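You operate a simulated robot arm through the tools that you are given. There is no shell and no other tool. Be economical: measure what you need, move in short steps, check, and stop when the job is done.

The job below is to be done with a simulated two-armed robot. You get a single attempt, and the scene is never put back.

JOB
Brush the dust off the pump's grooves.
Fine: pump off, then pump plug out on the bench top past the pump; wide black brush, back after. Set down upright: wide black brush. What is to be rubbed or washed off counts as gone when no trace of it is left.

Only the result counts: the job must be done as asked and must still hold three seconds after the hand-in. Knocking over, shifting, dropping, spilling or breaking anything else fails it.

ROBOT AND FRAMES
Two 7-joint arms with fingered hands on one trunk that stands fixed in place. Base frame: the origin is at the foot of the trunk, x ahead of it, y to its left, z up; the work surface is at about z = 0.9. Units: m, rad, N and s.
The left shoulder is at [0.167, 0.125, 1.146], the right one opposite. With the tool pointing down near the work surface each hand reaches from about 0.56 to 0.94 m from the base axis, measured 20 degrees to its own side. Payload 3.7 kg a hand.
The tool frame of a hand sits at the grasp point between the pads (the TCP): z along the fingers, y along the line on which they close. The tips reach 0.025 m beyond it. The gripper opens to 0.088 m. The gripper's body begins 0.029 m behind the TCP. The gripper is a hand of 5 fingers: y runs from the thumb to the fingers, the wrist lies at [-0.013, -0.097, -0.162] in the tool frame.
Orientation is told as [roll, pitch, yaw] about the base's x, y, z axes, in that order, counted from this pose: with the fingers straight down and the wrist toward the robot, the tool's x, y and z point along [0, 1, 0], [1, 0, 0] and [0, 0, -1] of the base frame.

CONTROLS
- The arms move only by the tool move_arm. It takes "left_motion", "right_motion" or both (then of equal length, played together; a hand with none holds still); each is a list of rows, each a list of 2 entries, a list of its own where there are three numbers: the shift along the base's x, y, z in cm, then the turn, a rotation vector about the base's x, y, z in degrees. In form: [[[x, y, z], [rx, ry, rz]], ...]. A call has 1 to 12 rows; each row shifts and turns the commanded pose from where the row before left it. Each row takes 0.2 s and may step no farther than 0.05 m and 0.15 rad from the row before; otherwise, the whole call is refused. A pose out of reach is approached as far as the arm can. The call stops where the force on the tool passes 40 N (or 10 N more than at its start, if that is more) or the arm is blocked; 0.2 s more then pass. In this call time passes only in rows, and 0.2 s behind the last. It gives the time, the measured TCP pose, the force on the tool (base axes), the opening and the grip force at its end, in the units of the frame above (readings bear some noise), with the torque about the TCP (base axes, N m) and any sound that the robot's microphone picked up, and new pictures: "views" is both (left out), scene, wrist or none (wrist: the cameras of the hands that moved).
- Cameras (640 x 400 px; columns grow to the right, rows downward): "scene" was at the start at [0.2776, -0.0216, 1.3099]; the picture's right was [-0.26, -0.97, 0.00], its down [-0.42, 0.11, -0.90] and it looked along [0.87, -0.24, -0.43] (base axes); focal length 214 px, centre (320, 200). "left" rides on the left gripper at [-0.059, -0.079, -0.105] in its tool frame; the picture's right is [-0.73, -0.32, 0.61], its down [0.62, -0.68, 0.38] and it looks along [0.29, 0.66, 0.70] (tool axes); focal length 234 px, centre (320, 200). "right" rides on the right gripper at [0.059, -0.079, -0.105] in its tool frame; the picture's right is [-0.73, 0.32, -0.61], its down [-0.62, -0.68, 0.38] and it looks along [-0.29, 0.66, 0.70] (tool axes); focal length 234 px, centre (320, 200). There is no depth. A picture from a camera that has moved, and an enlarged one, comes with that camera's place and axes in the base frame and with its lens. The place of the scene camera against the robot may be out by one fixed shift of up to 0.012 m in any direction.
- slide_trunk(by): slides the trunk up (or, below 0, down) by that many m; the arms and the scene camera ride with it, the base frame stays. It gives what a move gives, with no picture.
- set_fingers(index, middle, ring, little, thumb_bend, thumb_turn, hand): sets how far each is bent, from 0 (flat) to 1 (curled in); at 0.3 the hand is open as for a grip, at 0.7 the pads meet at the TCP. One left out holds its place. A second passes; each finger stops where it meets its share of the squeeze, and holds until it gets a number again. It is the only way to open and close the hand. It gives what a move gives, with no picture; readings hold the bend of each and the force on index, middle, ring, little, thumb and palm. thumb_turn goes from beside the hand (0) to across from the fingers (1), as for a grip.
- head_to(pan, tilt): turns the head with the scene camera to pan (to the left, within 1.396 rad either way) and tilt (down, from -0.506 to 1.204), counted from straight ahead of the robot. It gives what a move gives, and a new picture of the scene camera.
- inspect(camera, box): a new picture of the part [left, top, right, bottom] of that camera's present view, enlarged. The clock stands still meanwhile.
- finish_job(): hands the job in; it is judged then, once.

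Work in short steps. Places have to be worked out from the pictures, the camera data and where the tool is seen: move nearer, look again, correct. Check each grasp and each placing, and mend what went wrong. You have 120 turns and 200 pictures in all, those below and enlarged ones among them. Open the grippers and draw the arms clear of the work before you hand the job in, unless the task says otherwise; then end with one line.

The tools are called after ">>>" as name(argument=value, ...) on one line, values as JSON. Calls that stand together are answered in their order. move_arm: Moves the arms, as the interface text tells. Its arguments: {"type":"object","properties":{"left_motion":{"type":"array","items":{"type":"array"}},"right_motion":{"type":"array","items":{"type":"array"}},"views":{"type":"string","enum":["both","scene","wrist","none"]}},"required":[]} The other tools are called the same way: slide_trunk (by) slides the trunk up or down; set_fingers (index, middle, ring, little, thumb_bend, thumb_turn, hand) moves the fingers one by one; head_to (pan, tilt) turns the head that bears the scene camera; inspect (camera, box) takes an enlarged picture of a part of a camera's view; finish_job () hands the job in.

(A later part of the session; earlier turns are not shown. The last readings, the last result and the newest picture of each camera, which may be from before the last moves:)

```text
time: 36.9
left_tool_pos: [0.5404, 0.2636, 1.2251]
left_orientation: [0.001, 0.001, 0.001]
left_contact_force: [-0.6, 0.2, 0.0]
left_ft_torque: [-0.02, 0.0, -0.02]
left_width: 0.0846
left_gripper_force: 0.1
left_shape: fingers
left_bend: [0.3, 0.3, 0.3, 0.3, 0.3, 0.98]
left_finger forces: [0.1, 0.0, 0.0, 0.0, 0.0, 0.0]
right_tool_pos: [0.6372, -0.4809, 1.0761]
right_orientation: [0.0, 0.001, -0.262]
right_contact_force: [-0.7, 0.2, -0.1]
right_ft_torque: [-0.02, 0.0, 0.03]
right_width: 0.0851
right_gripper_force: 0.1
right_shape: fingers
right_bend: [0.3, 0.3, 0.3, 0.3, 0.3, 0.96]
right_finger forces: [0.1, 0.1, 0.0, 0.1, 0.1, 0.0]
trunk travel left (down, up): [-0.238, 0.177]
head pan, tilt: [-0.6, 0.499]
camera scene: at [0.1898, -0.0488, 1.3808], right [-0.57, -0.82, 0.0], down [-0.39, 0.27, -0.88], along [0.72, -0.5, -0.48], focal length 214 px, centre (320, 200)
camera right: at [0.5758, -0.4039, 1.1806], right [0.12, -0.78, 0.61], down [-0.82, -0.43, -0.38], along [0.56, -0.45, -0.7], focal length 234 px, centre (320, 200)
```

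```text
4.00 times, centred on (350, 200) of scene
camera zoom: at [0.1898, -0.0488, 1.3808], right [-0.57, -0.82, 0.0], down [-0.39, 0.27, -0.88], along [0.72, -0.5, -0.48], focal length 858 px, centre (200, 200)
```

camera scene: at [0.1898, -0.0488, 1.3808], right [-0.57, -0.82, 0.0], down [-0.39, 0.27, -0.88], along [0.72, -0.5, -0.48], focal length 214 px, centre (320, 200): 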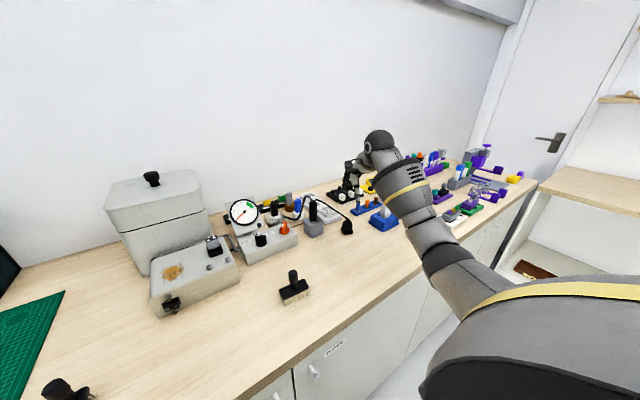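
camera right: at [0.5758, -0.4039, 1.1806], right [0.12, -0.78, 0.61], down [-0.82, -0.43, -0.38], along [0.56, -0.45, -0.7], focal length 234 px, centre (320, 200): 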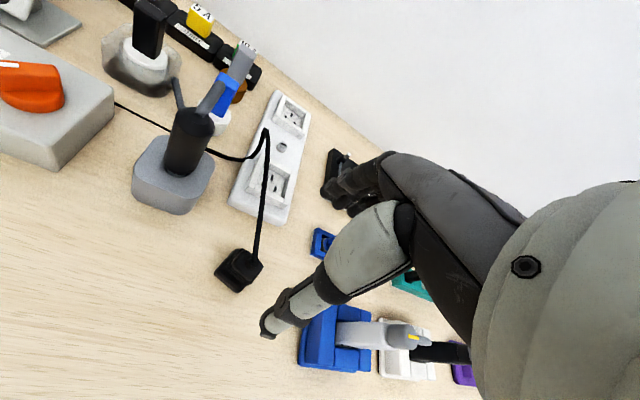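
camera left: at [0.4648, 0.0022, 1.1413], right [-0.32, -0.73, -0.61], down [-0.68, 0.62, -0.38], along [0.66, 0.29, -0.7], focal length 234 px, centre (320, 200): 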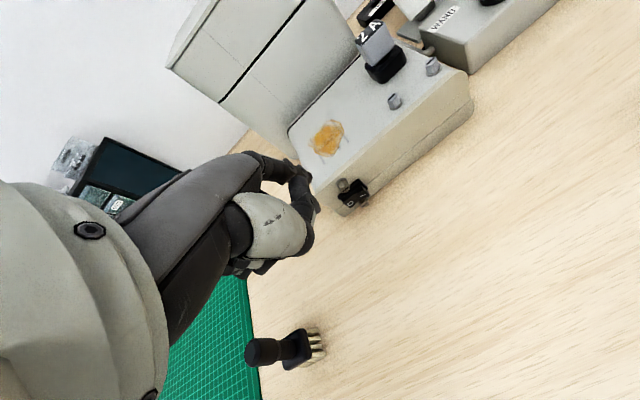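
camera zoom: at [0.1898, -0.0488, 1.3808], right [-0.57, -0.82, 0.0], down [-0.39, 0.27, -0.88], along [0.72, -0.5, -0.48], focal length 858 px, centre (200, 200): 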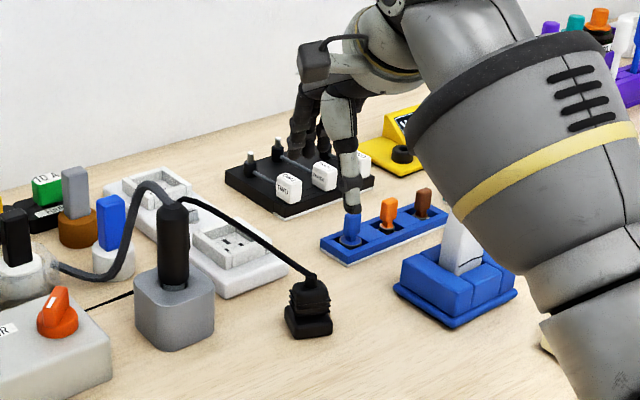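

The plug stands free on the bench. Now the wide brush: I raise the trunk again and yaw the right hand toward +75° so the wrist stays outside the inner reach limit, viewing the brush from the right.

>>> slide_trunk(by=0.08)

>>> move_arm(right_motion=[[[-1.2, 1, 0], [0, 0, 8]], [[-1.2, 1, 0], [0, 0, 8]], [[-1.2, 1, 0], [0, 0, 8]], [[-1.2, 1, -0.5], [0, 0, 8]], [[-1.2, 1, -0.5], [0, 0, 8]], [[-1.2, 1, -0.5], [0, 0, 8]], [[-1.2, 1, -0.5], [0, 0, 8]], [[-1.2, 1, -0.5], [0, 0, 8]], [[-1.2, 1, -0.5], [0, 0, 8]], [[-1.2, 1, -0.5], [0, 0, 8]], [[-1.2, 1, -0.5], [0, 0, 8]]], views="both")

```text
time: 38.1
left_tool_pos: [0.5416, 0.2611, 1.3044]
left_orientation: [0.001, 0.003, -0.001]
left_contact_force: [1.4, 0.3, -0.8]
left_ft_torque: [-0.02, -0.01, 0.01]
left_width: 0.0847
left_gripper_force: 0.0
left_shape: fingers
left_bend: [0.3, 0.3, 0.3, 0.3, 0.3, 0.98]
left_finger forces: [0.0, 0.0, 0.0, 0.1, 0.0, 0.0]
right_tool_pos: [0.6391, -0.4824, 1.1517]
right_orientation: [0.0, 0.004, -0.263]
right_contact_force: [-0.5, -0.1, -0.3]
right_ft_torque: [0.03, 0.0, 0.0]
right_width: 0.0847
right_gripper_force: 0.1
right_shape: fingers
right_bend: [0.3, 0.3, 0.3, 0.3, 0.3, 0.96]
right_finger forces: [0.0, 0.0, 0.0, 0.0, 0.2, 0.0]
trunk travel left (down, up): [-0.318, 0.097]
head pan, tilt: [-0.6, 0.499]
```

```text
time: 40.5
left_tool_pos: [0.5409, 0.2627, 1.3052]
left_orientation: [0.0, 0.002, -0.002]
left_contact_force: [0.6, 0.3, -0.5]
left_ft_torque: [-0.01, 0.02, 0.01]
left_width: 0.0846
left_gripper_force: 0.0
left_shape: fingers
left_bend: [0.3, 0.3, 0.3, 0.3, 0.3, 0.98]
left_finger forces: [0.1, 0.1, 0.1, 0.0, 0.0, 0.0]
right_tool_pos: [0.5054, -0.3717, 1.1111]
right_orientation: [0.0, -0.001, 1.277]
right_contact_force: [0.5, -0.4, -0.5]
right_ft_torque: [0.02, -0.02, -0.03]
right_width: 0.085
right_gripper_force: 0.1
right_shape: fingers
right_bend: [0.3, 0.3, 0.3, 0.3, 0.3, 0.96]
right_finger forces: [0.0, 0.1, 0.0, 0.0, 0.0, 0.1]
trunk travel left (down, up): [-0.318, 0.097]
head pan, tilt: [-0.6, 0.499]
camera scene: at [0.1324, -0.0489, 1.463], right [-0.57, -0.82, 0.0], down [-0.39, 0.27, -0.88], along [0.72, -0.5, -0.48], focal length 214 px, centre (320, 200)
camera right: at [0.4271, -0.4305, 1.2173], right [0.79, 0.1, 0.61], down [0.4, -0.83, -0.38], along [0.47, 0.54, -0.7], focal length 234 px, centre (320, 200)
```

scene: 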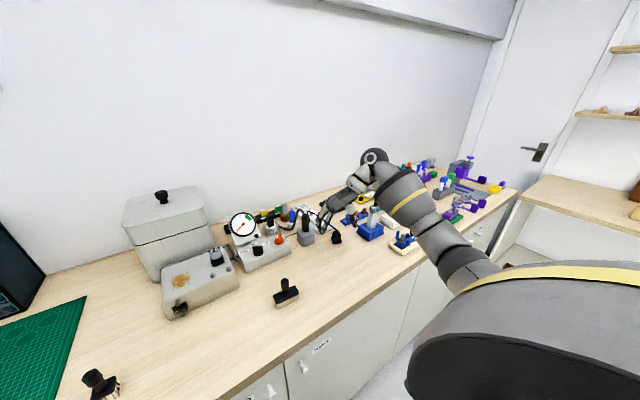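
right: 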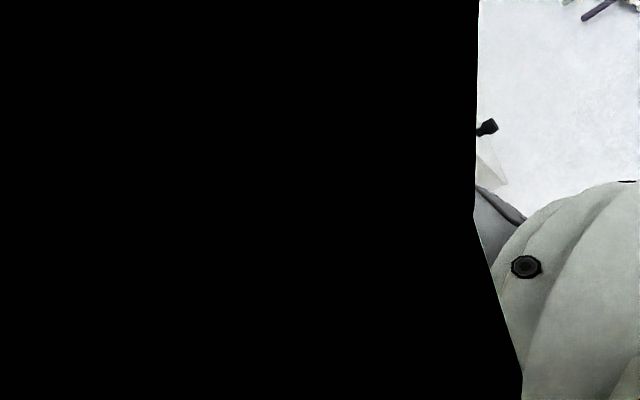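

The wrist camera is occluded by the arm itself at this yaw. I turn back about 30° and move closer to the brush.

>>> move_arm(right_motion=[[[0, 1, 0], [0, 0, -8]], [[0, 1, 0], [0, 0, -8]], [[0, 1, 0], [0, 0, -8]], [[0, 1, 0], [0, 0, -8]]], views="wrist")

>>> head_to(pan=-0.3, tilt=0.85)

```text
time: 41.5
left_tool_pos: [0.5422, 0.2627, 1.306]
left_orientation: [0.0, 0.001, 0.0]
left_contact_force: [0.4, -0.8, 0.3]
left_ft_torque: [0.03, 0.04, 0.01]
left_width: 0.0847
left_gripper_force: 0.0
left_shape: fingers
left_bend: [0.3, 0.3, 0.3, 0.3, 0.3, 0.98]
left_finger forces: [0.0, 0.1, 0.0, 0.1, 0.0, 0.1]
right_tool_pos: [0.506, -0.3334, 1.1137]
right_orientation: [0.001, 0.0, 0.715]
right_contact_force: [-0.1, -0.2, 0.3]
right_ft_torque: [-0.03, -0.01, -0.01]
right_width: 0.0846
right_gripper_force: 0.1
right_shape: fingers
right_bend: [0.3, 0.3, 0.3, 0.3, 0.3, 0.96]
right_finger forces: [0.1, 0.0, 0.0, 0.1, 0.1, 0.0]
trunk travel left (down, up): [-0.318, 0.097]
head pan, tilt: [-0.6, 0.499]
camera right: at [0.4075, -0.3392, 1.2187], right [0.72, -0.34, 0.61], down [-0.11, -0.92, -0.38], along [0.69, 0.21, -0.7], focal length 234 px, centre (320, 200)
```

right: 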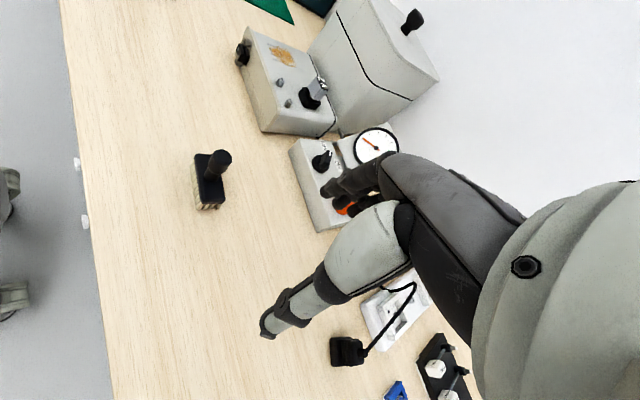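

```text
time: 42.3
left_tool_pos: [0.5419, 0.2631, 1.3059]
left_orientation: [0.0, 0.003, 0.001]
left_contact_force: [0.2, -0.4, 0.6]
left_ft_torque: [0.0, -0.02, -0.02]
left_width: 0.0847
left_gripper_force: 0.1
left_shape: fingers
left_bend: [0.3, 0.3, 0.3, 0.3, 0.3, 0.98]
left_finger forces: [0.0, 0.0, 0.0, 0.1, 0.0, 0.0]
right_tool_pos: [0.5054, -0.3325, 1.1128]
right_orientation: [-0.001, 0.001, 0.714]
right_contact_force: [0.2, 0.7, 0.1]
right_ft_torque: [-0.01, 0.0, 0.01]
right_width: 0.0845
right_gripper_force: 0.0
right_shape: fingers
right_bend: [0.3, 0.3, 0.3, 0.3, 0.3, 0.96]
right_finger forces: [0.0, 0.0, 0.0, 0.0, 0.0, 0.0]
trunk travel left (down, up): [-0.318, 0.097]
head pan, tilt: [-0.3, 0.85]
camera scene: at [0.132, -0.0207, 1.4331], right [-0.3, -0.95, 0.0], down [-0.72, 0.22, -0.66], along [0.63, -0.2, -0.75], focal length 214 px, centre (320, 200)
```

scene: 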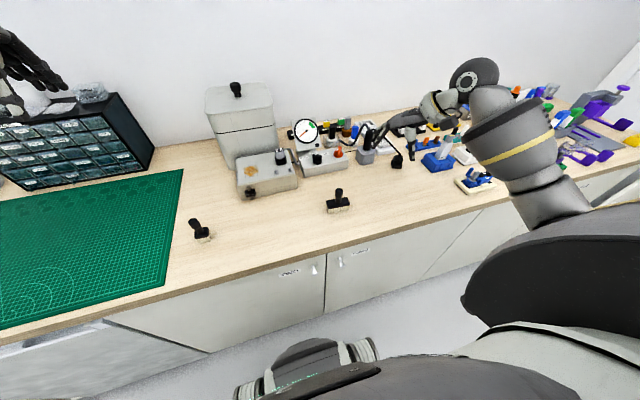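

Good view of the brush now; enlarge it for position.

>>> inspect(camera="right", box=[170, 130, 260, 220])

>>> inspect(camera="scene", box=[300, 170, 380, 230])

```text
4.44 times, centred on (215, 175) of right
camera zoom: at [0.4076, -0.3398, 1.2186], right [0.72, -0.34, 0.61], down [-0.1, -0.92, -0.38], along [0.69, 0.21, -0.7], focal length 1041 px, centre (787, 311)
```

zoom: 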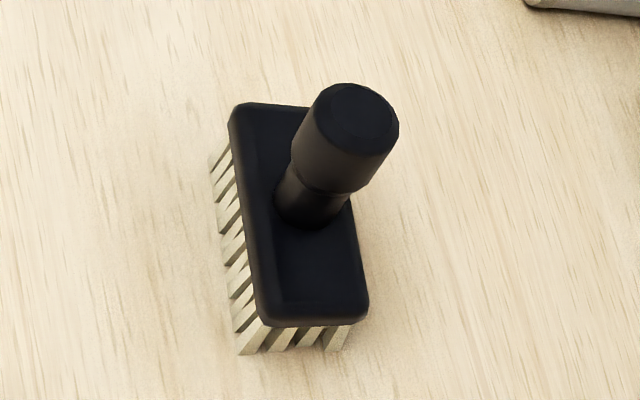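

```text
6.67 times, centred on (340, 200) of scene
camera zoom: at [0.132, -0.0207, 1.4331], right [-0.3, -0.95, 0.0], down [-0.72, 0.22, -0.66], along [0.63, -0.2, -0.75], focal length 1430 px, centre (187, 200)
```

zoom: 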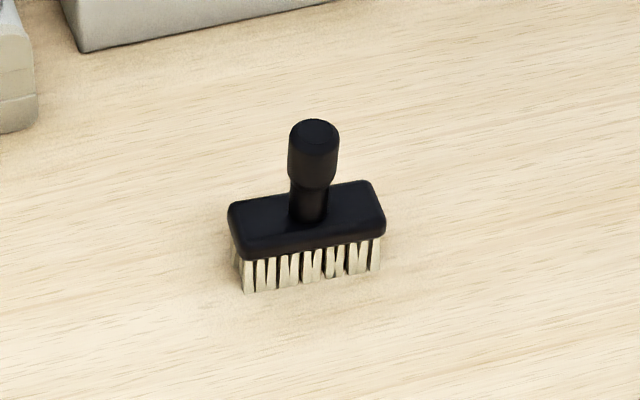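

Brush: centre (0.517, -0.203), head top ≈0.938, handle top ≈0.986; dusty patch at about (0.690, 0.032, 0.970). Moving the hand above the handle.

>>> move_arm(right_motion=[[[0.3, 4, 0], [0, 0, 0]], [[0.3, 4.5, 0], [0, 0, 0]], [[0.6, 4.4, -1], [0, 0, 0]], [[0, 0, -2.5], [0, 0, 0]]], views="both")

>>> inspect(camera="scene", box=[280, 120, 420, 230])

```text
time: 43.3
left_tool_pos: [0.5401, 0.2631, 1.3062]
left_orientation: [-0.001, -0.001, 0.0]
left_contact_force: [-0.3, 0.0, 0.0]
left_ft_torque: [0.0, 0.0, 0.0]
left_width: 0.0849
left_gripper_force: 0.0
left_shape: fingers
left_bend: [0.3, 0.3, 0.3, 0.3, 0.3, 0.98]
left_finger forces: [0.0, 0.1, 0.1, 0.0, 0.0, 0.0]
right_tool_pos: [0.5169, -0.2043, 1.0761]
right_orientation: [0.001, -0.001, 0.716]
right_contact_force: [-0.1, 0.3, -0.7]
right_ft_torque: [-0.02, -0.03, 0.02]
right_width: 0.0843
right_gripper_force: 0.1
right_shape: fingers
right_bend: [0.3, 0.3, 0.3, 0.3, 0.3, 0.96]
right_finger forces: [0.0, 0.0, 0.0, 0.0, 0.0, 0.0]
trunk travel left (down, up): [-0.318, 0.097]
head pan, tilt: [-0.3, 0.85]
camera scene: at [0.1317, -0.0214, 1.433], right [-0.3, -0.96, 0.0], down [-0.72, 0.22, -0.66], along [0.63, -0.19, -0.75], focal length 214 px, centre (320, 200)
camera right: at [0.4195, -0.2112, 1.182], right [0.72, -0.34, 0.61], down [-0.1, -0.92, -0.38], along [0.69, 0.21, -0.7], focal length 234 px, centre (320, 200)
```

scene: 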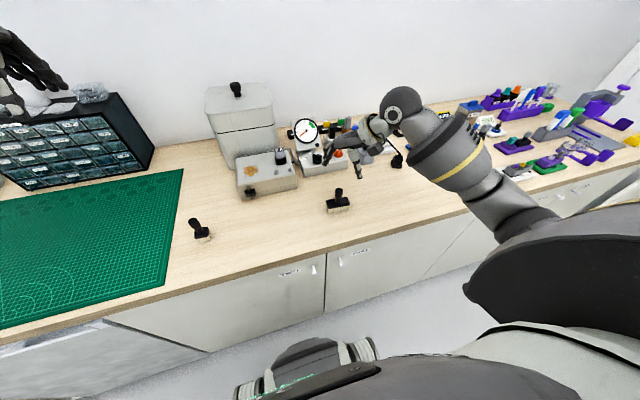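
right: 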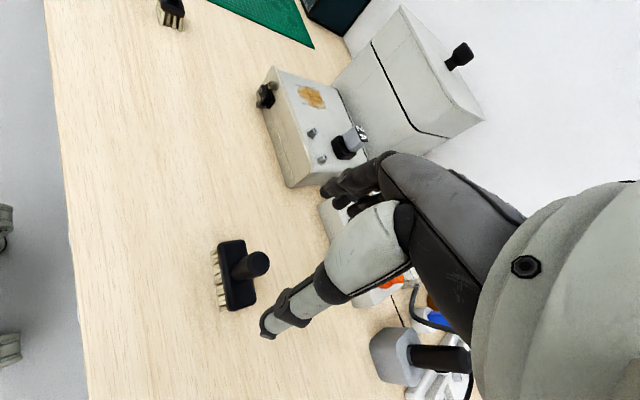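

```text
3.64 times, centred on (350, 175) of scene
camera zoom: at [0.1317, -0.0214, 1.433], right [-0.3, -0.96, 0.0], down [-0.72, 0.22, -0.66], along [0.63, -0.19, -0.75], focal length 780 px, centre (211, 291)
```

zoom: 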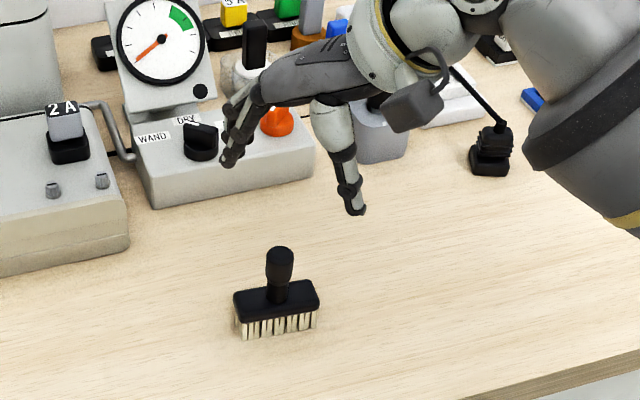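

Position confirmed. Descending to z≈0.972.

>>> move_arm(right_motion=[[[-0.1, 0.2, -3], [0, 0, 0]], [[0, 0, -3], [0, 0, 0]], [[0, 0, -2.5], [0, 0, 0]], [[0, 0, -1.9], [0, 0, 0]]], views="wrist")

>>> inspect(camera="right", box=[180, 150, 420, 350])

>>> inspect(camera="scene", box=[300, 150, 400, 230])

```text
time: 44.3
left_tool_pos: [0.5417, 0.2634, 1.3052]
left_orientation: [0.0, 0.0, -0.001]
left_contact_force: [-0.4, -0.1, -0.9]
left_ft_torque: [0.01, -0.03, 0.03]
left_width: 0.085
left_gripper_force: 0.0
left_shape: fingers
left_bend: [0.3, 0.3, 0.3, 0.3, 0.3, 0.98]
left_finger forces: [0.0, 0.0, 0.0, 0.1, 0.0, 0.1]
right_tool_pos: [0.5165, -0.2004, 0.9718]
right_orientation: [0.001, -0.001, 0.716]
right_contact_force: [0.5, -0.2, 0.3]
right_ft_torque: [0.01, 0.02, -0.01]
right_width: 0.0846
right_gripper_force: 0.1
right_shape: fingers
right_bend: [0.3, 0.3, 0.3, 0.3, 0.3, 0.96]
right_finger forces: [0.0, 0.0, 0.0, 0.0, 0.1, 0.0]
trunk travel left (down, up): [-0.318, 0.097]
head pan, tilt: [-0.3, 0.85]
camera right: at [0.418, -0.2079, 1.0781], right [0.72, -0.34, 0.61], down [-0.11, -0.92, -0.38], along [0.69, 0.21, -0.7], focal length 234 px, centre (320, 200)
```

right: 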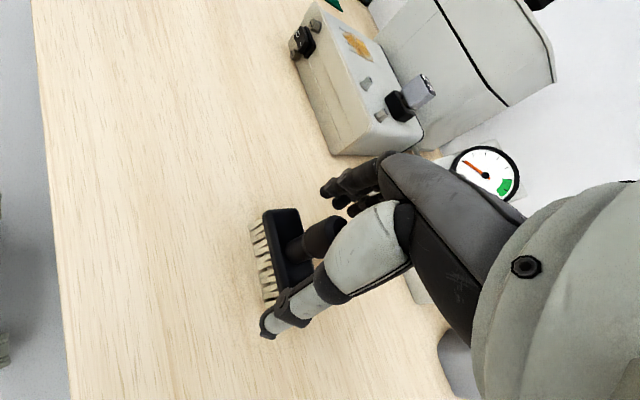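

```text
2.00 times, centred on (300, 250) of right
camera zoom: at [0.418, -0.2079, 1.0781], right [0.72, -0.34, 0.61], down [-0.11, -0.92, -0.38], along [0.69, 0.21, -0.7], focal length 468 px, centre (360, 100)
```

zoom: 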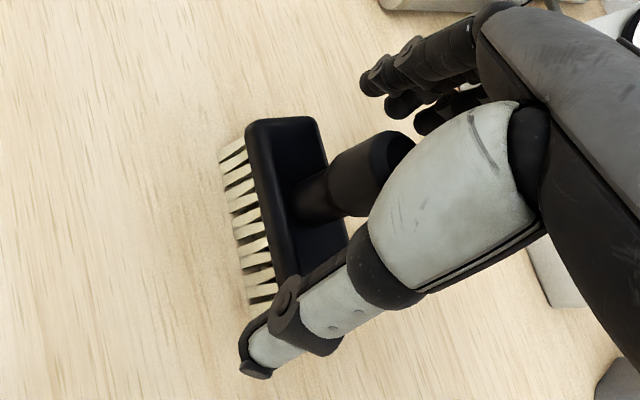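

```text
5.00 times, centred on (350, 190) of scene
camera zoom: at [0.1321, -0.0206, 1.433], right [-0.3, -0.96, 0.0], down [-0.72, 0.22, -0.66], along [0.63, -0.2, -0.75], focal length 1072 px, centre (170, 250)
```

zoom: 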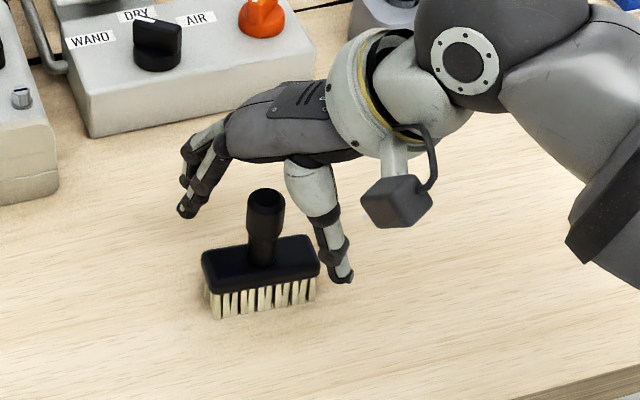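

The handle stands between thumb and fingers. Closing the hand.

>>> set_fingers(hand="right", index=0.8, middle=0.8, ring=0.8, little=0.8, thumb_bend=0.8)

>>> inspect(camera="right", box=[180, 150, 420, 350])

>>> inspect(camera="scene", box=[300, 150, 400, 230])

```text
time: 45.3
left_tool_pos: [0.5416, 0.2622, 1.3052]
left_orientation: [0.0, 0.004, -0.001]
left_contact_force: [0.7, -0.7, 0.0]
left_ft_torque: [0.04, 0.0, 0.03]
left_width: 0.0847
left_gripper_force: 0.0
left_shape: fingers
left_bend: [0.3, 0.3, 0.3, 0.3, 0.3, 0.98]
left_finger forces: [0.0, 0.0, 0.0, 0.0, 0.1, 0.0]
right_tool_pos: [0.515, -0.201, 0.9728]
right_orientation: [0.0, 0.003, 0.716]
right_contact_force: [0.6, 0.5, -0.5]
right_ft_torque: [0.0, 0.01, 0.0]
right_width: 0.0092
right_gripper_force: 17.9
right_shape: fingers
right_bend: [0.74, 0.79, 0.8, 0.8, 0.67, 0.94]
right_finger forces: [11.5, 7.4, 0.0, 0.1, 16.4, 0.1]
trunk travel left (down, up): [-0.318, 0.097]
head pan, tilt: [-0.3, 0.85]
```

```text
2.00 times, centred on (300, 250) of right
camera zoom: at [0.4178, -0.2078, 1.0782], right [0.72, -0.34, 0.61], down [-0.11, -0.92, -0.38], along [0.69, 0.21, -0.7], focal length 468 px, centre (360, 100)
```

zoom: 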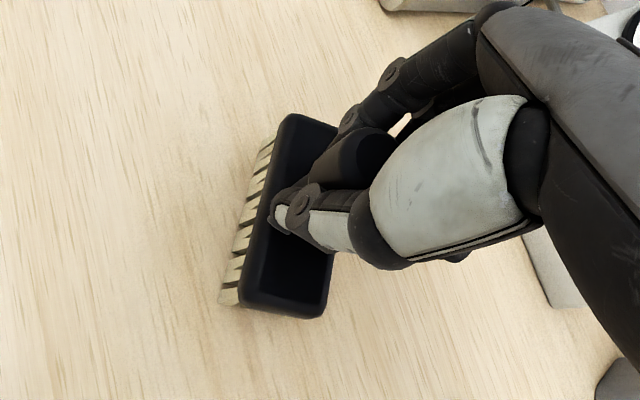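

```text
5.00 times, centred on (350, 190) of scene
camera zoom: at [0.1321, -0.0207, 1.433], right [-0.3, -0.96, 0.0], down [-0.72, 0.22, -0.66], along [0.63, -0.2, -0.75], focal length 1072 px, centre (170, 250)
```

zoom: 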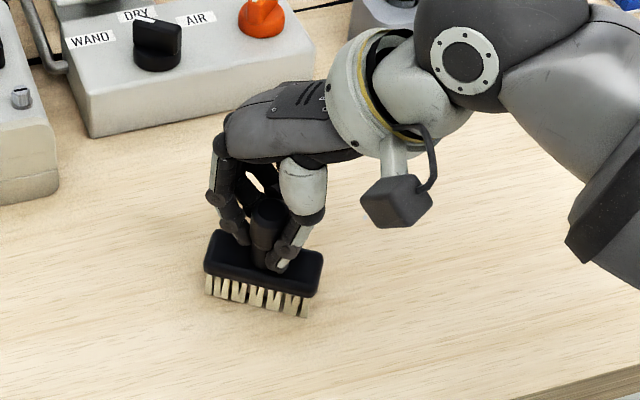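

Handle gripped; the brush twisted about 27° clockwise in the grip (I'll undo this at put-back). Lifting and checking.

>>> move_arm(right_motion=[[[0, 0, 1], [0, 0, 0]], [[0, 0, 3], [0, 0, 0]], [[0, 0, 4], [0, 0, 0]], [[0, 0, 4], [0, 0, 0]], [[0, 0, 2], [0, 0, 0]]], views="both")

>>> inspect(camera="scene", box=[300, 120, 420, 220])

>>> inspect(camera="right", box=[180, 150, 420, 350])

```text
time: 46.5
left_tool_pos: [0.5402, 0.2614, 1.3054]
left_orientation: [0.003, 0.002, 0.0]
left_contact_force: [-0.5, 0.4, 0.1]
left_ft_torque: [0.02, -0.01, 0.0]
left_width: 0.085
left_gripper_force: 0.0
left_shape: fingers
left_bend: [0.3, 0.3, 0.3, 0.3, 0.3, 0.98]
left_finger forces: [0.0, 0.1, 0.1, 0.0, 0.0, 0.1]
right_tool_pos: [0.5187, -0.1999, 1.1131]
right_orientation: [0.001, 0.003, 0.716]
right_contact_force: [-0.5, 0.6, 0.1]
right_ft_torque: [-0.03, 0.0, 0.02]
right_width: 0.0093
right_gripper_force: 17.0
right_shape: fingers
right_bend: [0.74, 0.79, 0.8, 0.8, 0.67, 0.94]
right_finger forces: [11.5, 6.7, 0.0, 0.0, 16.2, 0.0]
trunk travel left (down, up): [-0.318, 0.097]
head pan, tilt: [-0.3, 0.85]
camera scene: at [0.132, -0.0207, 1.433], right [-0.3, -0.96, 0.0], down [-0.72, 0.22, -0.66], along [0.63, -0.2, -0.75], focal length 214 px, centre (320, 200)
camera right: at [0.4194, -0.2075, 1.2196], right [0.72, -0.34, 0.61], down [-0.11, -0.92, -0.38], along [0.69, 0.21, -0.7], focal length 234 px, centre (320, 200)
```

scene: 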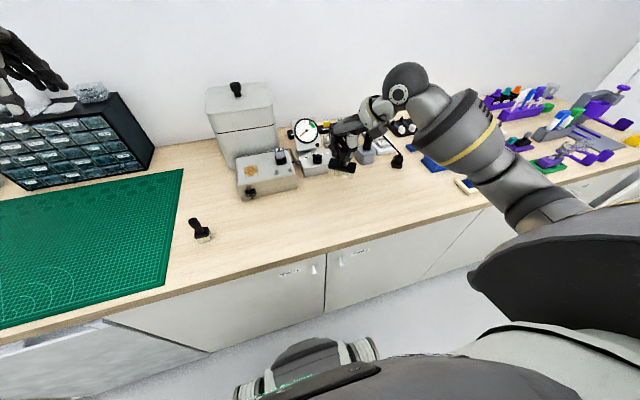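
right: 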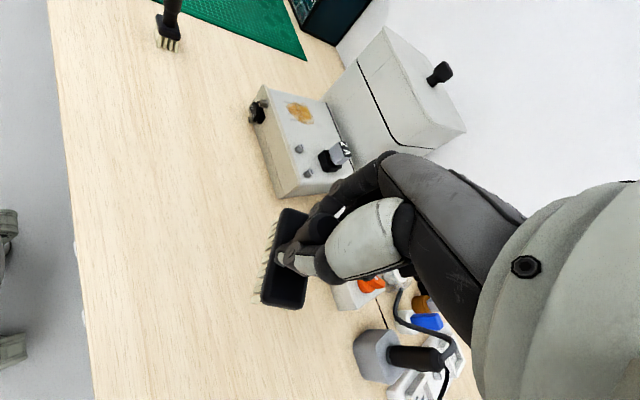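

```text
4.00 times, centred on (360, 170) of scene
camera zoom: at [0.132, -0.0207, 1.433], right [-0.3, -0.96, 0.0], down [-0.72, 0.22, -0.66], along [0.63, -0.2, -0.75], focal length 858 px, centre (160, 320)
```

zoom: 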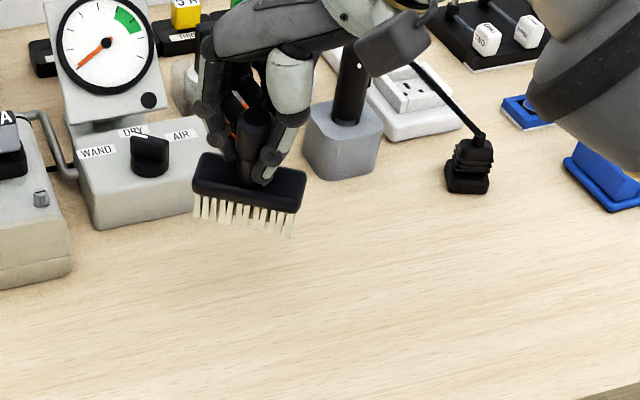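

```text
2.00 times, centred on (300, 250) of right
camera zoom: at [0.4194, -0.2075, 1.2196], right [0.72, -0.34, 0.61], down [-0.11, -0.92, -0.38], along [0.69, 0.21, -0.7], focal length 468 px, centre (360, 100)
```

zoom: 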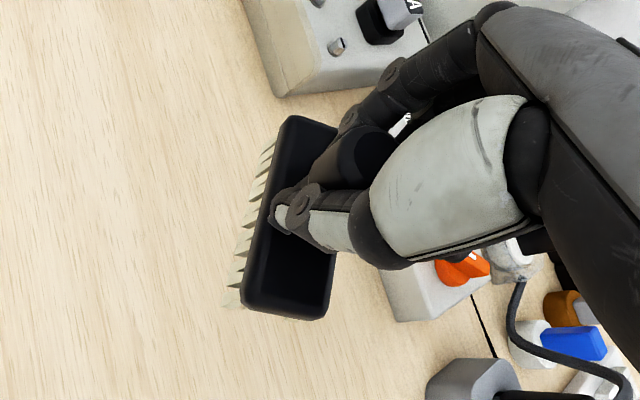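

The brush is held upright and centred under the TCP. I carry it high over to just before the patch at (0.68, 0.032).

>>> move_arm(right_motion=[[[0, 0, 3], [0, 0, 0]], [[2.7, 3.9, 0.5], [0, 0, 0]], [[2.7, 3.9, 0], [0, 0, 0]], [[2.7, 3.9, 0], [0, 0, 0]], [[2.7, 3.9, 0], [0, 0, 0]], [[2.7, 3.9, 0], [0, 0, 0]], [[2.6, 3.7, 0], [0, 0, 0]]], views="both")

>>> inspect(camera="scene", box=[200, 80, 340, 210])

```text
time: 48.1
left_tool_pos: [0.5412, 0.264, 1.3045]
left_orientation: [-0.003, 0.001, 0.0]
left_contact_force: [0.1, 0.1, 0.3]
left_ft_torque: [-0.02, -0.01, -0.02]
left_width: 0.0845
left_gripper_force: 0.0
left_shape: fingers
left_bend: [0.3, 0.3, 0.3, 0.3, 0.3, 0.98]
left_finger forces: [0.0, 0.0, 0.0, 0.0, 0.0, 0.0]
right_tool_pos: [0.6814, 0.0321, 1.1498]
right_orientation: [-0.003, 0.001, 0.715]
right_contact_force: [0.9, 0.8, -1.4]
right_ft_torque: [-0.02, -0.01, 0.0]
right_width: 0.0088
right_gripper_force: 16.5
right_shape: fingers
right_bend: [0.74, 0.8, 0.8, 0.8, 0.67, 0.94]
right_finger forces: [11.6, 6.2, 0.0, 0.0, 15.5, 0.0]
trunk travel left (down, up): [-0.318, 0.097]
head pan, tilt: [-0.3, 0.85]
camera scene: at [0.1323, -0.0193, 1.433], right [-0.3, -0.96, 0.0], down [-0.72, 0.22, -0.66], along [0.63, -0.2, -0.75], focal length 214 px, centre (320, 200)
camera right: at [0.5836, 0.0255, 1.2555], right [0.72, -0.33, 0.61], down [-0.1, -0.92, -0.38], along [0.69, 0.21, -0.7], focal length 234 px, centre (320, 200)
```

scene: 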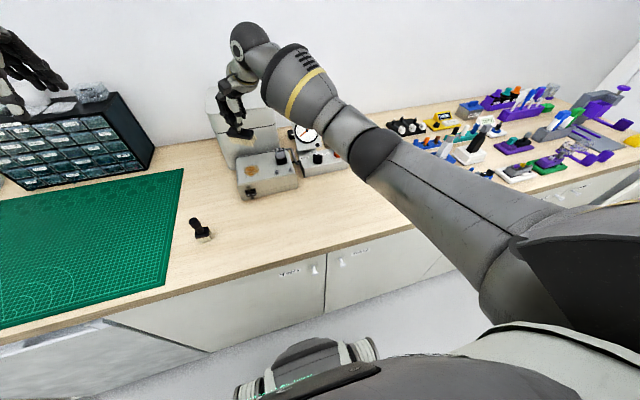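
right: 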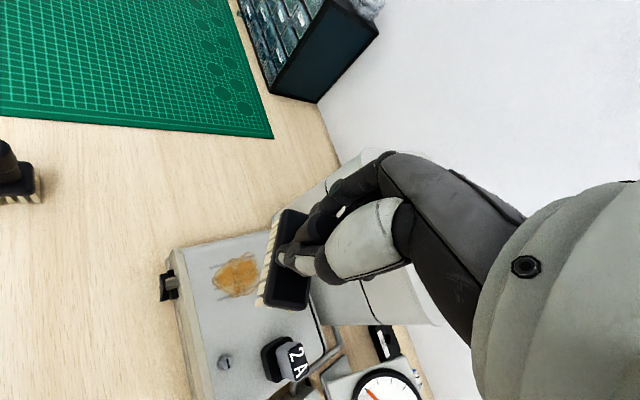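

```text
3.08 times, centred on (270, 145) of scene
camera zoom: at [0.1323, -0.0193, 1.433], right [-0.3, -0.96, 0.0], down [-0.72, 0.22, -0.66], along [0.63, -0.2, -0.75], focal length 660 px, centre (474, 369)
```

zoom: 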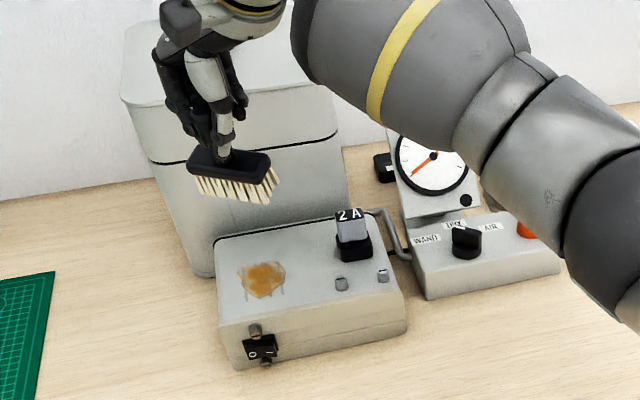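

The patch is confirmed at (0.694, 0.034). Lowering to just above the pump and checking the clearance to the tank.

>>> move_arm(right_motion=[[[-0.3, 0.1, -3], [0, 0, 0]], [[0, 0, -3], [0, 0, 0]], [[0, 0, -2.5], [0, 0, 0]]], views="wrist")

>>> inspect(camera="scene", box=[200, 80, 340, 210])

>>> inspect(camera="right", box=[180, 130, 480, 370])

```text
time: 48.9
left_tool_pos: [0.5406, 0.2625, 1.3058]
left_orientation: [-0.001, 0.001, 0.0]
left_contact_force: [0.5, 0.3, -0.2]
left_ft_torque: [-0.01, 0.01, 0.0]
left_width: 0.0849
left_gripper_force: 0.0
left_shape: fingers
left_bend: [0.3, 0.3, 0.3, 0.3, 0.3, 0.98]
left_finger forces: [0.1, 0.1, 0.0, 0.0, 0.0, 0.0]
right_tool_pos: [0.6779, 0.0293, 1.0629]
right_orientation: [0.0, 0.001, 0.716]
right_contact_force: [0.9, -0.8, -1.2]
right_ft_torque: [0.01, -0.01, -0.01]
right_width: 0.0082
right_gripper_force: 16.3
right_shape: fingers
right_bend: [0.74, 0.8, 0.8, 0.8, 0.67, 0.95]
right_finger forces: [12.1, 5.4, 0.1, 0.0, 15.2, 0.0]
trunk travel left (down, up): [-0.318, 0.097]
head pan, tilt: [-0.3, 0.85]
camera right: at [0.5796, 0.0238, 1.169], right [0.72, -0.34, 0.61], down [-0.11, -0.92, -0.38], along [0.68, 0.21, -0.7], focal length 234 px, centre (320, 200)
```

right: 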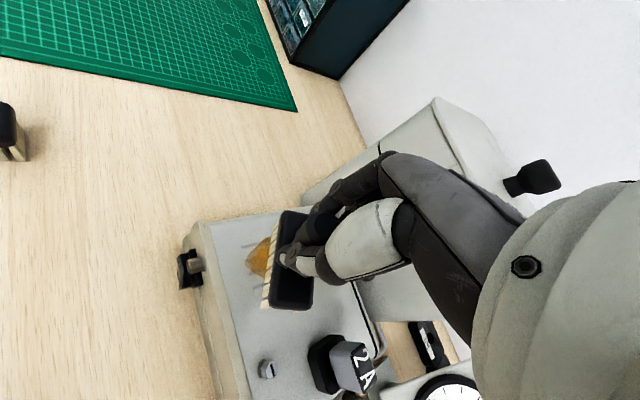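

```text
3.08 times, centred on (270, 145) of scene
camera zoom: at [0.1324, -0.0203, 1.4329], right [-0.3, -0.96, 0.0], down [-0.72, 0.22, -0.66], along [0.63, -0.2, -0.75], focal length 660 px, centre (474, 369)
```

zoom: 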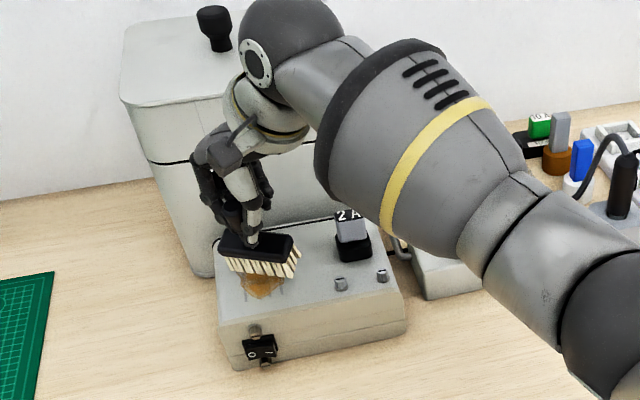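

```text
1.67 times, centred on (330, 250) of right
camera zoom: at [0.5796, 0.0238, 1.169], right [0.72, -0.34, 0.61], down [-0.11, -0.92, -0.38], along [0.68, 0.21, -0.7], focal length 390 px, centre (303, 117)
```

zoom: 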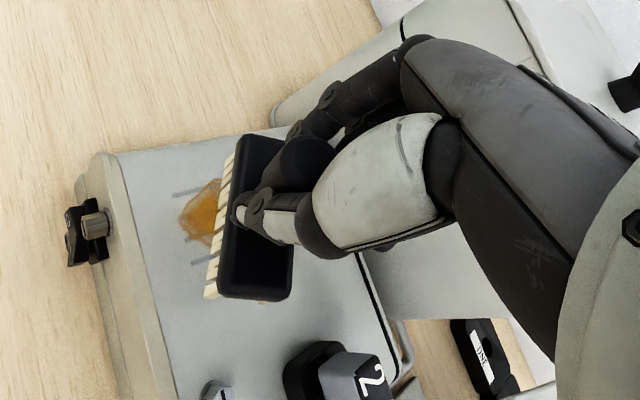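

Clear of the tank. Lowering gently to find contact with the pump top.

>>> move_arm(right_motion=[[[0.3, 0.3, -1], [0, 0, 0]], [[0, 0, -0.5], [0, 0, 0]], [[0, 0, -0.4], [0, 0, 0]], [[0, 0, -0.3], [0, 0, 0]]], views="none")

>>> inspect(camera="scene", box=[230, 130, 310, 200])

```text
time: 49.9
left_tool_pos: [0.5411, 0.2626, 1.3061]
left_orientation: [0.0, 0.0, -0.001]
left_contact_force: [0.1, -0.2, 0.9]
left_ft_torque: [0.01, -0.01, -0.03]
left_width: 0.0849
left_gripper_force: 0.0
left_shape: fingers
left_bend: [0.3, 0.3, 0.3, 0.3, 0.3, 0.98]
left_finger forces: [0.1, 0.1, 0.0, 0.0, 0.1, 0.1]
right_tool_pos: [0.6801, 0.0334, 1.041]
right_orientation: [-0.001, 0.002, 0.716]
right_contact_force: [-0.6, -0.5, -0.7]
right_ft_torque: [-0.01, 0.03, 0.02]
right_width: 0.0084
right_gripper_force: 16.5
right_shape: fingers
right_bend: [0.74, 0.8, 0.8, 0.8, 0.67, 0.95]
right_finger forces: [12.0, 5.4, 0.0, 0.1, 15.3, 0.0]
trunk travel left (down, up): [-0.318, 0.097]
head pan, tilt: [-0.3, 0.85]
```

```text
5.71 times, centred on (270, 165) of scene
camera zoom: at [0.132, -0.0207, 1.433], right [-0.3, -0.96, 0.0], down [-0.72, 0.22, -0.66], along [0.63, -0.2, -0.75], focal length 1226 px, centre (606, 400)
```

zoom: 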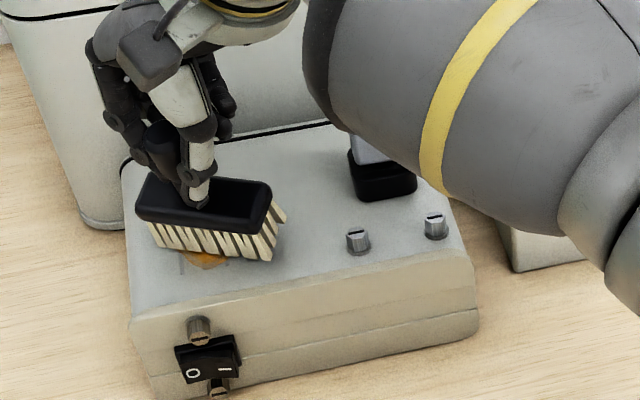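

No contact yet; continuing down in 2–3 mm steps.

>>> move_arm(right_motion=[[[0, 0, -0.3], [0, 0, 0]], [[0, 0, -0.3], [0, 0, 0]], [[0, 0, -0.3], [0, 0, 0]]], views="none")

>>> inspect(camera="scene", box=[230, 130, 310, 200])

```text
time: 50.7
left_tool_pos: [0.5401, 0.262, 1.3078]
left_orientation: [0.002, -0.001, 0.001]
left_contact_force: [-0.2, -0.6, 0.9]
left_ft_torque: [0.01, -0.03, -0.03]
left_width: 0.0845
left_gripper_force: 0.1
left_shape: fingers
left_bend: [0.3, 0.3, 0.3, 0.3, 0.3, 0.98]
left_finger forces: [0.0, 0.1, 0.0, 0.0, 0.0, 0.1]
right_tool_pos: [0.6775, 0.0349, 1.0361]
right_orientation: [-0.002, -0.006, 0.717]
right_contact_force: [-1.2, 0.5, 13.8]
right_ft_torque: [0.04, 0.08, 0.01]
right_width: 0.0085
right_gripper_force: 17.4
right_shape: fingers
right_bend: [0.75, 0.8, 0.8, 0.8, 0.67, 0.95]
right_finger forces: [14.1, 4.9, 0.1, 0.0, 15.6, 0.1]
trunk travel left (down, up): [-0.318, 0.097]
head pan, tilt: [-0.3, 0.85]
```

```text
5.71 times, centred on (270, 165) of scene
camera zoom: at [0.1302, -0.0207, 1.4335], right [-0.3, -0.96, 0.0], down [-0.72, 0.22, -0.66], along [0.63, -0.2, -0.75], focal length 1226 px, centre (606, 400)
```

zoom: 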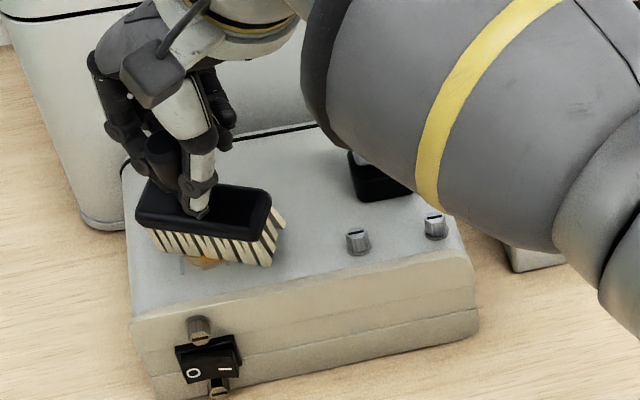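

Contact at 14 N. I ease slightly and stroke back and forth along the grooves (x).

>>> move_arm(right_motion=[[[0, 0, 0.2], [0, 0, 0]], [[1, 0, 0], [0, 0, 0]], [[1, 0, 0], [0, 0, 0]], [[0.8, 0, 0], [0, 0, 0]], [[-1, 0, 0], [0, 0, 0]], [[-1, 0, 0], [0, 0, 0]], [[-1, 0, 0], [0, 0, 0]], [[-0.8, 0, 0], [0, 0, 0]], [[1, 0, 0], [0, 0, 0]]], views="none")

>>> inspect(camera="scene", box=[230, 130, 310, 200])

```text
time: 52.7
left_tool_pos: [0.5421, 0.263, 1.306]
left_orientation: [0.001, 0.001, 0.001]
left_contact_force: [-0.6, -0.2, 1.3]
left_ft_torque: [-0.03, 0.03, 0.0]
left_width: 0.0849
left_gripper_force: 0.1
left_shape: fingers
left_bend: [0.3, 0.3, 0.3, 0.3, 0.3, 0.98]
left_finger forces: [0.0, 0.1, 0.0, 0.0, 0.0, 0.0]
right_tool_pos: [0.6791, 0.0349, 1.0325]
right_orientation: [0.0, 0.004, 0.714]
right_contact_force: [-1.0, 0.3, 3.9]
right_ft_torque: [0.09, -0.02, 0.05]
right_width: 0.0062
right_gripper_force: 19.8
right_shape: fingers
right_bend: [0.75, 0.81, 0.8, 0.8, 0.69, 0.96]
right_finger forces: [11.7, 11.9, 0.0, 0.1, 15.9, 0.0]
trunk travel left (down, up): [-0.318, 0.097]
head pan, tilt: [-0.3, 0.85]
```

```text
5.71 times, centred on (270, 165) of scene
camera zoom: at [0.1317, -0.0205, 1.433], right [-0.3, -0.96, 0.0], down [-0.72, 0.22, -0.66], along [0.63, -0.2, -0.75], focal length 1226 px, centre (606, 400)
```

zoom: 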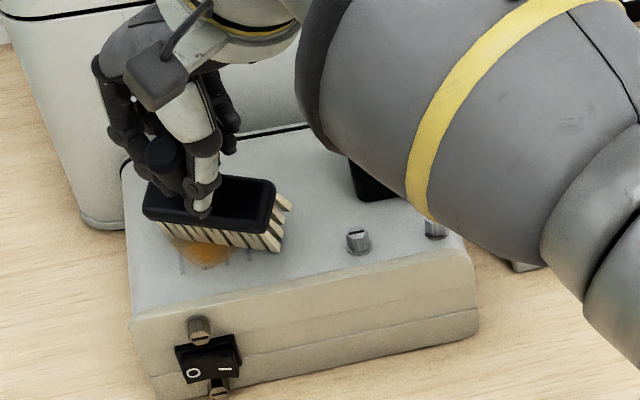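

The brush still covers only the rear part; dust remains nearer to me. Stroking farther toward the front.

>>> move_arm(right_motion=[[[-1, 0, 0], [0, 0, 0]], [[-1, 0, 0], [0, 0, 0]], [[-1, 0, 0], [0, 0, 0]], [[1, 0, 0], [0, 0, 0]], [[1, 0, 0], [0, 0, 0]], [[1, 0, 0], [0, 0, 0]], [[1, 0, 0], [0, 0, 0]], [[-1, 0, 0], [0, 0, 0]], [[-1, 0, 0], [0, 0, 0]], [[-1, 0, 0], [0, 0, 0]], [[-1, 0, 0], [0, 0, 0]]], views="none")

>>> inspect(camera="scene", box=[230, 130, 310, 200])

>>> inspect(camera="right", box=[180, 130, 480, 370])

```text
time: 55.1
left_tool_pos: [0.5422, 0.2629, 1.3058]
left_orientation: [0.001, 0.001, 0.001]
left_contact_force: [-0.2, -0.4, -0.6]
left_ft_torque: [0.02, 0.01, 0.01]
left_width: 0.0847
left_gripper_force: 0.1
left_shape: fingers
left_bend: [0.3, 0.3, 0.3, 0.3, 0.3, 0.98]
left_finger forces: [0.0, 0.0, 0.0, 0.0, 0.1, 0.0]
right_tool_pos: [0.6487, 0.0347, 1.0343]
right_orientation: [0.001, 0.002, 0.716]
right_contact_force: [0.0, 0.5, 0.3]
right_ft_torque: [0.04, -0.08, -0.02]
right_width: 0.0055
right_gripper_force: 17.8
right_shape: fingers
right_bend: [0.75, 0.81, 0.8, 0.8, 0.69, 0.96]
right_finger forces: [9.5, 10.4, 0.1, 0.0, 15.4, 0.0]
trunk travel left (down, up): [-0.318, 0.097]
head pan, tilt: [-0.3, 0.85]
```

```text
5.71 times, centred on (270, 165) of scene
camera zoom: at [0.1319, -0.0207, 1.433], right [-0.3, -0.96, 0.0], down [-0.72, 0.22, -0.66], along [0.63, -0.2, -0.75], focal length 1226 px, centre (606, 400)
```

zoom: 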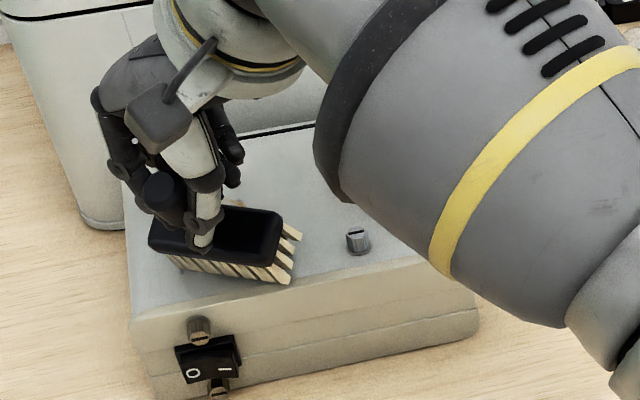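

```text
1.67 times, centred on (330, 250) of right
camera zoom: at [0.5503, 0.0274, 1.14], right [0.72, -0.34, 0.61], down [-0.11, -0.92, -0.38], along [0.69, 0.21, -0.7], focal length 390 px, centre (303, 117)
```

zoom: 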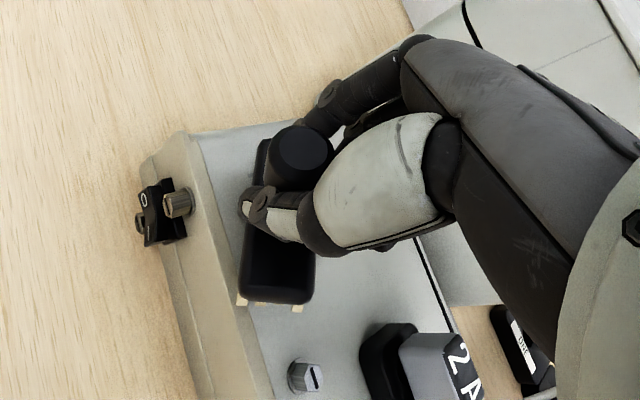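

The brush is tilting in the grip. I lift gently and look at the patch and the grip.

>>> move_arm(right_motion=[[[0, 0, 1], [0, 0, 0]], [[-1, -1, 2], [0, 0, 0]], [[-2, -3, 2], [0, 0, 0]], [[-2, -4, 0], [0, 0, 0]]], views="both")

>>> inspect(camera="scene", box=[230, 130, 330, 210])

>>> inspect(camera="right", box=[180, 100, 480, 340])

```text
time: 56.1
left_tool_pos: [0.5402, 0.2625, 1.3056]
left_orientation: [0.0, 0.0, 0.001]
left_contact_force: [0.2, 0.1, 0.5]
left_ft_torque: [0.02, -0.03, -0.01]
left_width: 0.0846
left_gripper_force: 0.0
left_shape: fingers
left_bend: [0.3, 0.3, 0.3, 0.3, 0.3, 0.98]
left_finger forces: [0.0, 0.0, 0.1, 0.0, 0.0, 0.0]
right_tool_pos: [0.5997, -0.0469, 1.0827]
right_orientation: [0.002, -0.001, 0.715]
right_contact_force: [-0.3, 0.0, -1.5]
right_ft_torque: [0.01, -0.05, 0.0]
right_width: 0.0057
right_gripper_force: 16.7
right_shape: fingers
right_bend: [0.75, 0.81, 0.8, 0.8, 0.69, 0.96]
right_finger forces: [9.5, 9.5, 0.0, 0.0, 14.3, 0.0]
trunk travel left (down, up): [-0.318, 0.097]
head pan, tilt: [-0.3, 0.85]
camera scene: at [0.1317, -0.0217, 1.433], right [-0.3, -0.96, 0.0], down [-0.72, 0.22, -0.66], along [0.63, -0.19, -0.75], focal length 214 px, centre (320, 200)
camera right: at [0.5003, -0.0539, 1.1892], right [0.72, -0.34, 0.61], down [-0.11, -0.92, -0.38], along [0.69, 0.21, -0.7], focal length 234 px, centre (320, 200)
```

scene: 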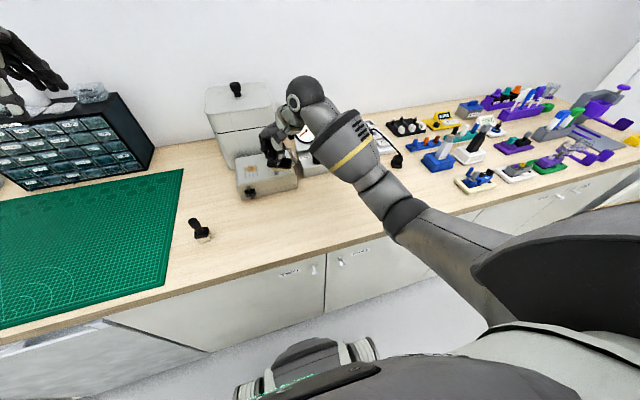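
right: 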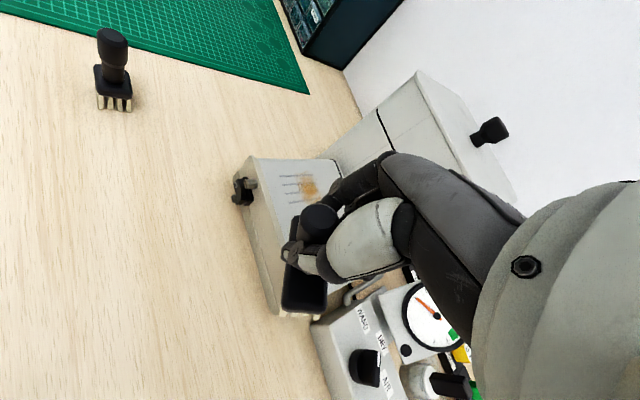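

```text
5.00 times, centred on (280, 170) of scene
camera zoom: at [0.1317, -0.0217, 1.433], right [-0.3, -0.96, 0.0], down [-0.72, 0.22, -0.66], along [0.63, -0.19, -0.75], focal length 1072 px, centre (520, 350)
```

zoom: 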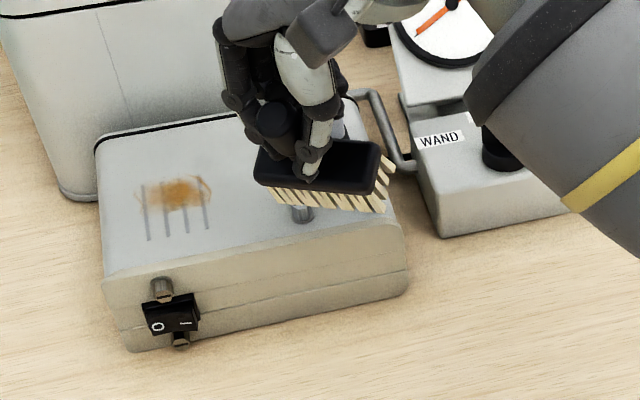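

```text
1.67 times, centred on (330, 220) of right
camera zoom: at [0.5003, -0.0539, 1.1892], right [0.72, -0.34, 0.61], down [-0.11, -0.92, -0.38], along [0.69, 0.21, -0.7], focal length 390 px, centre (303, 167)
```

zoom: 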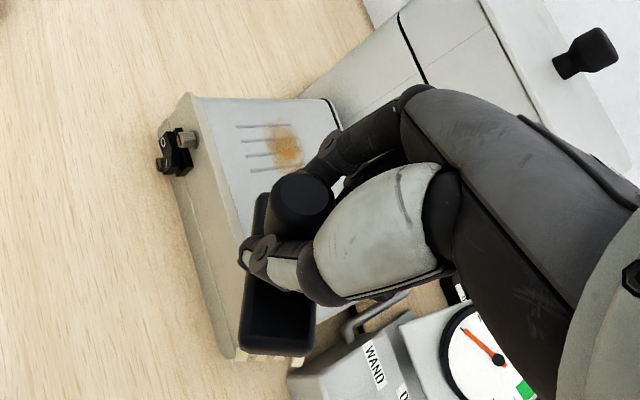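

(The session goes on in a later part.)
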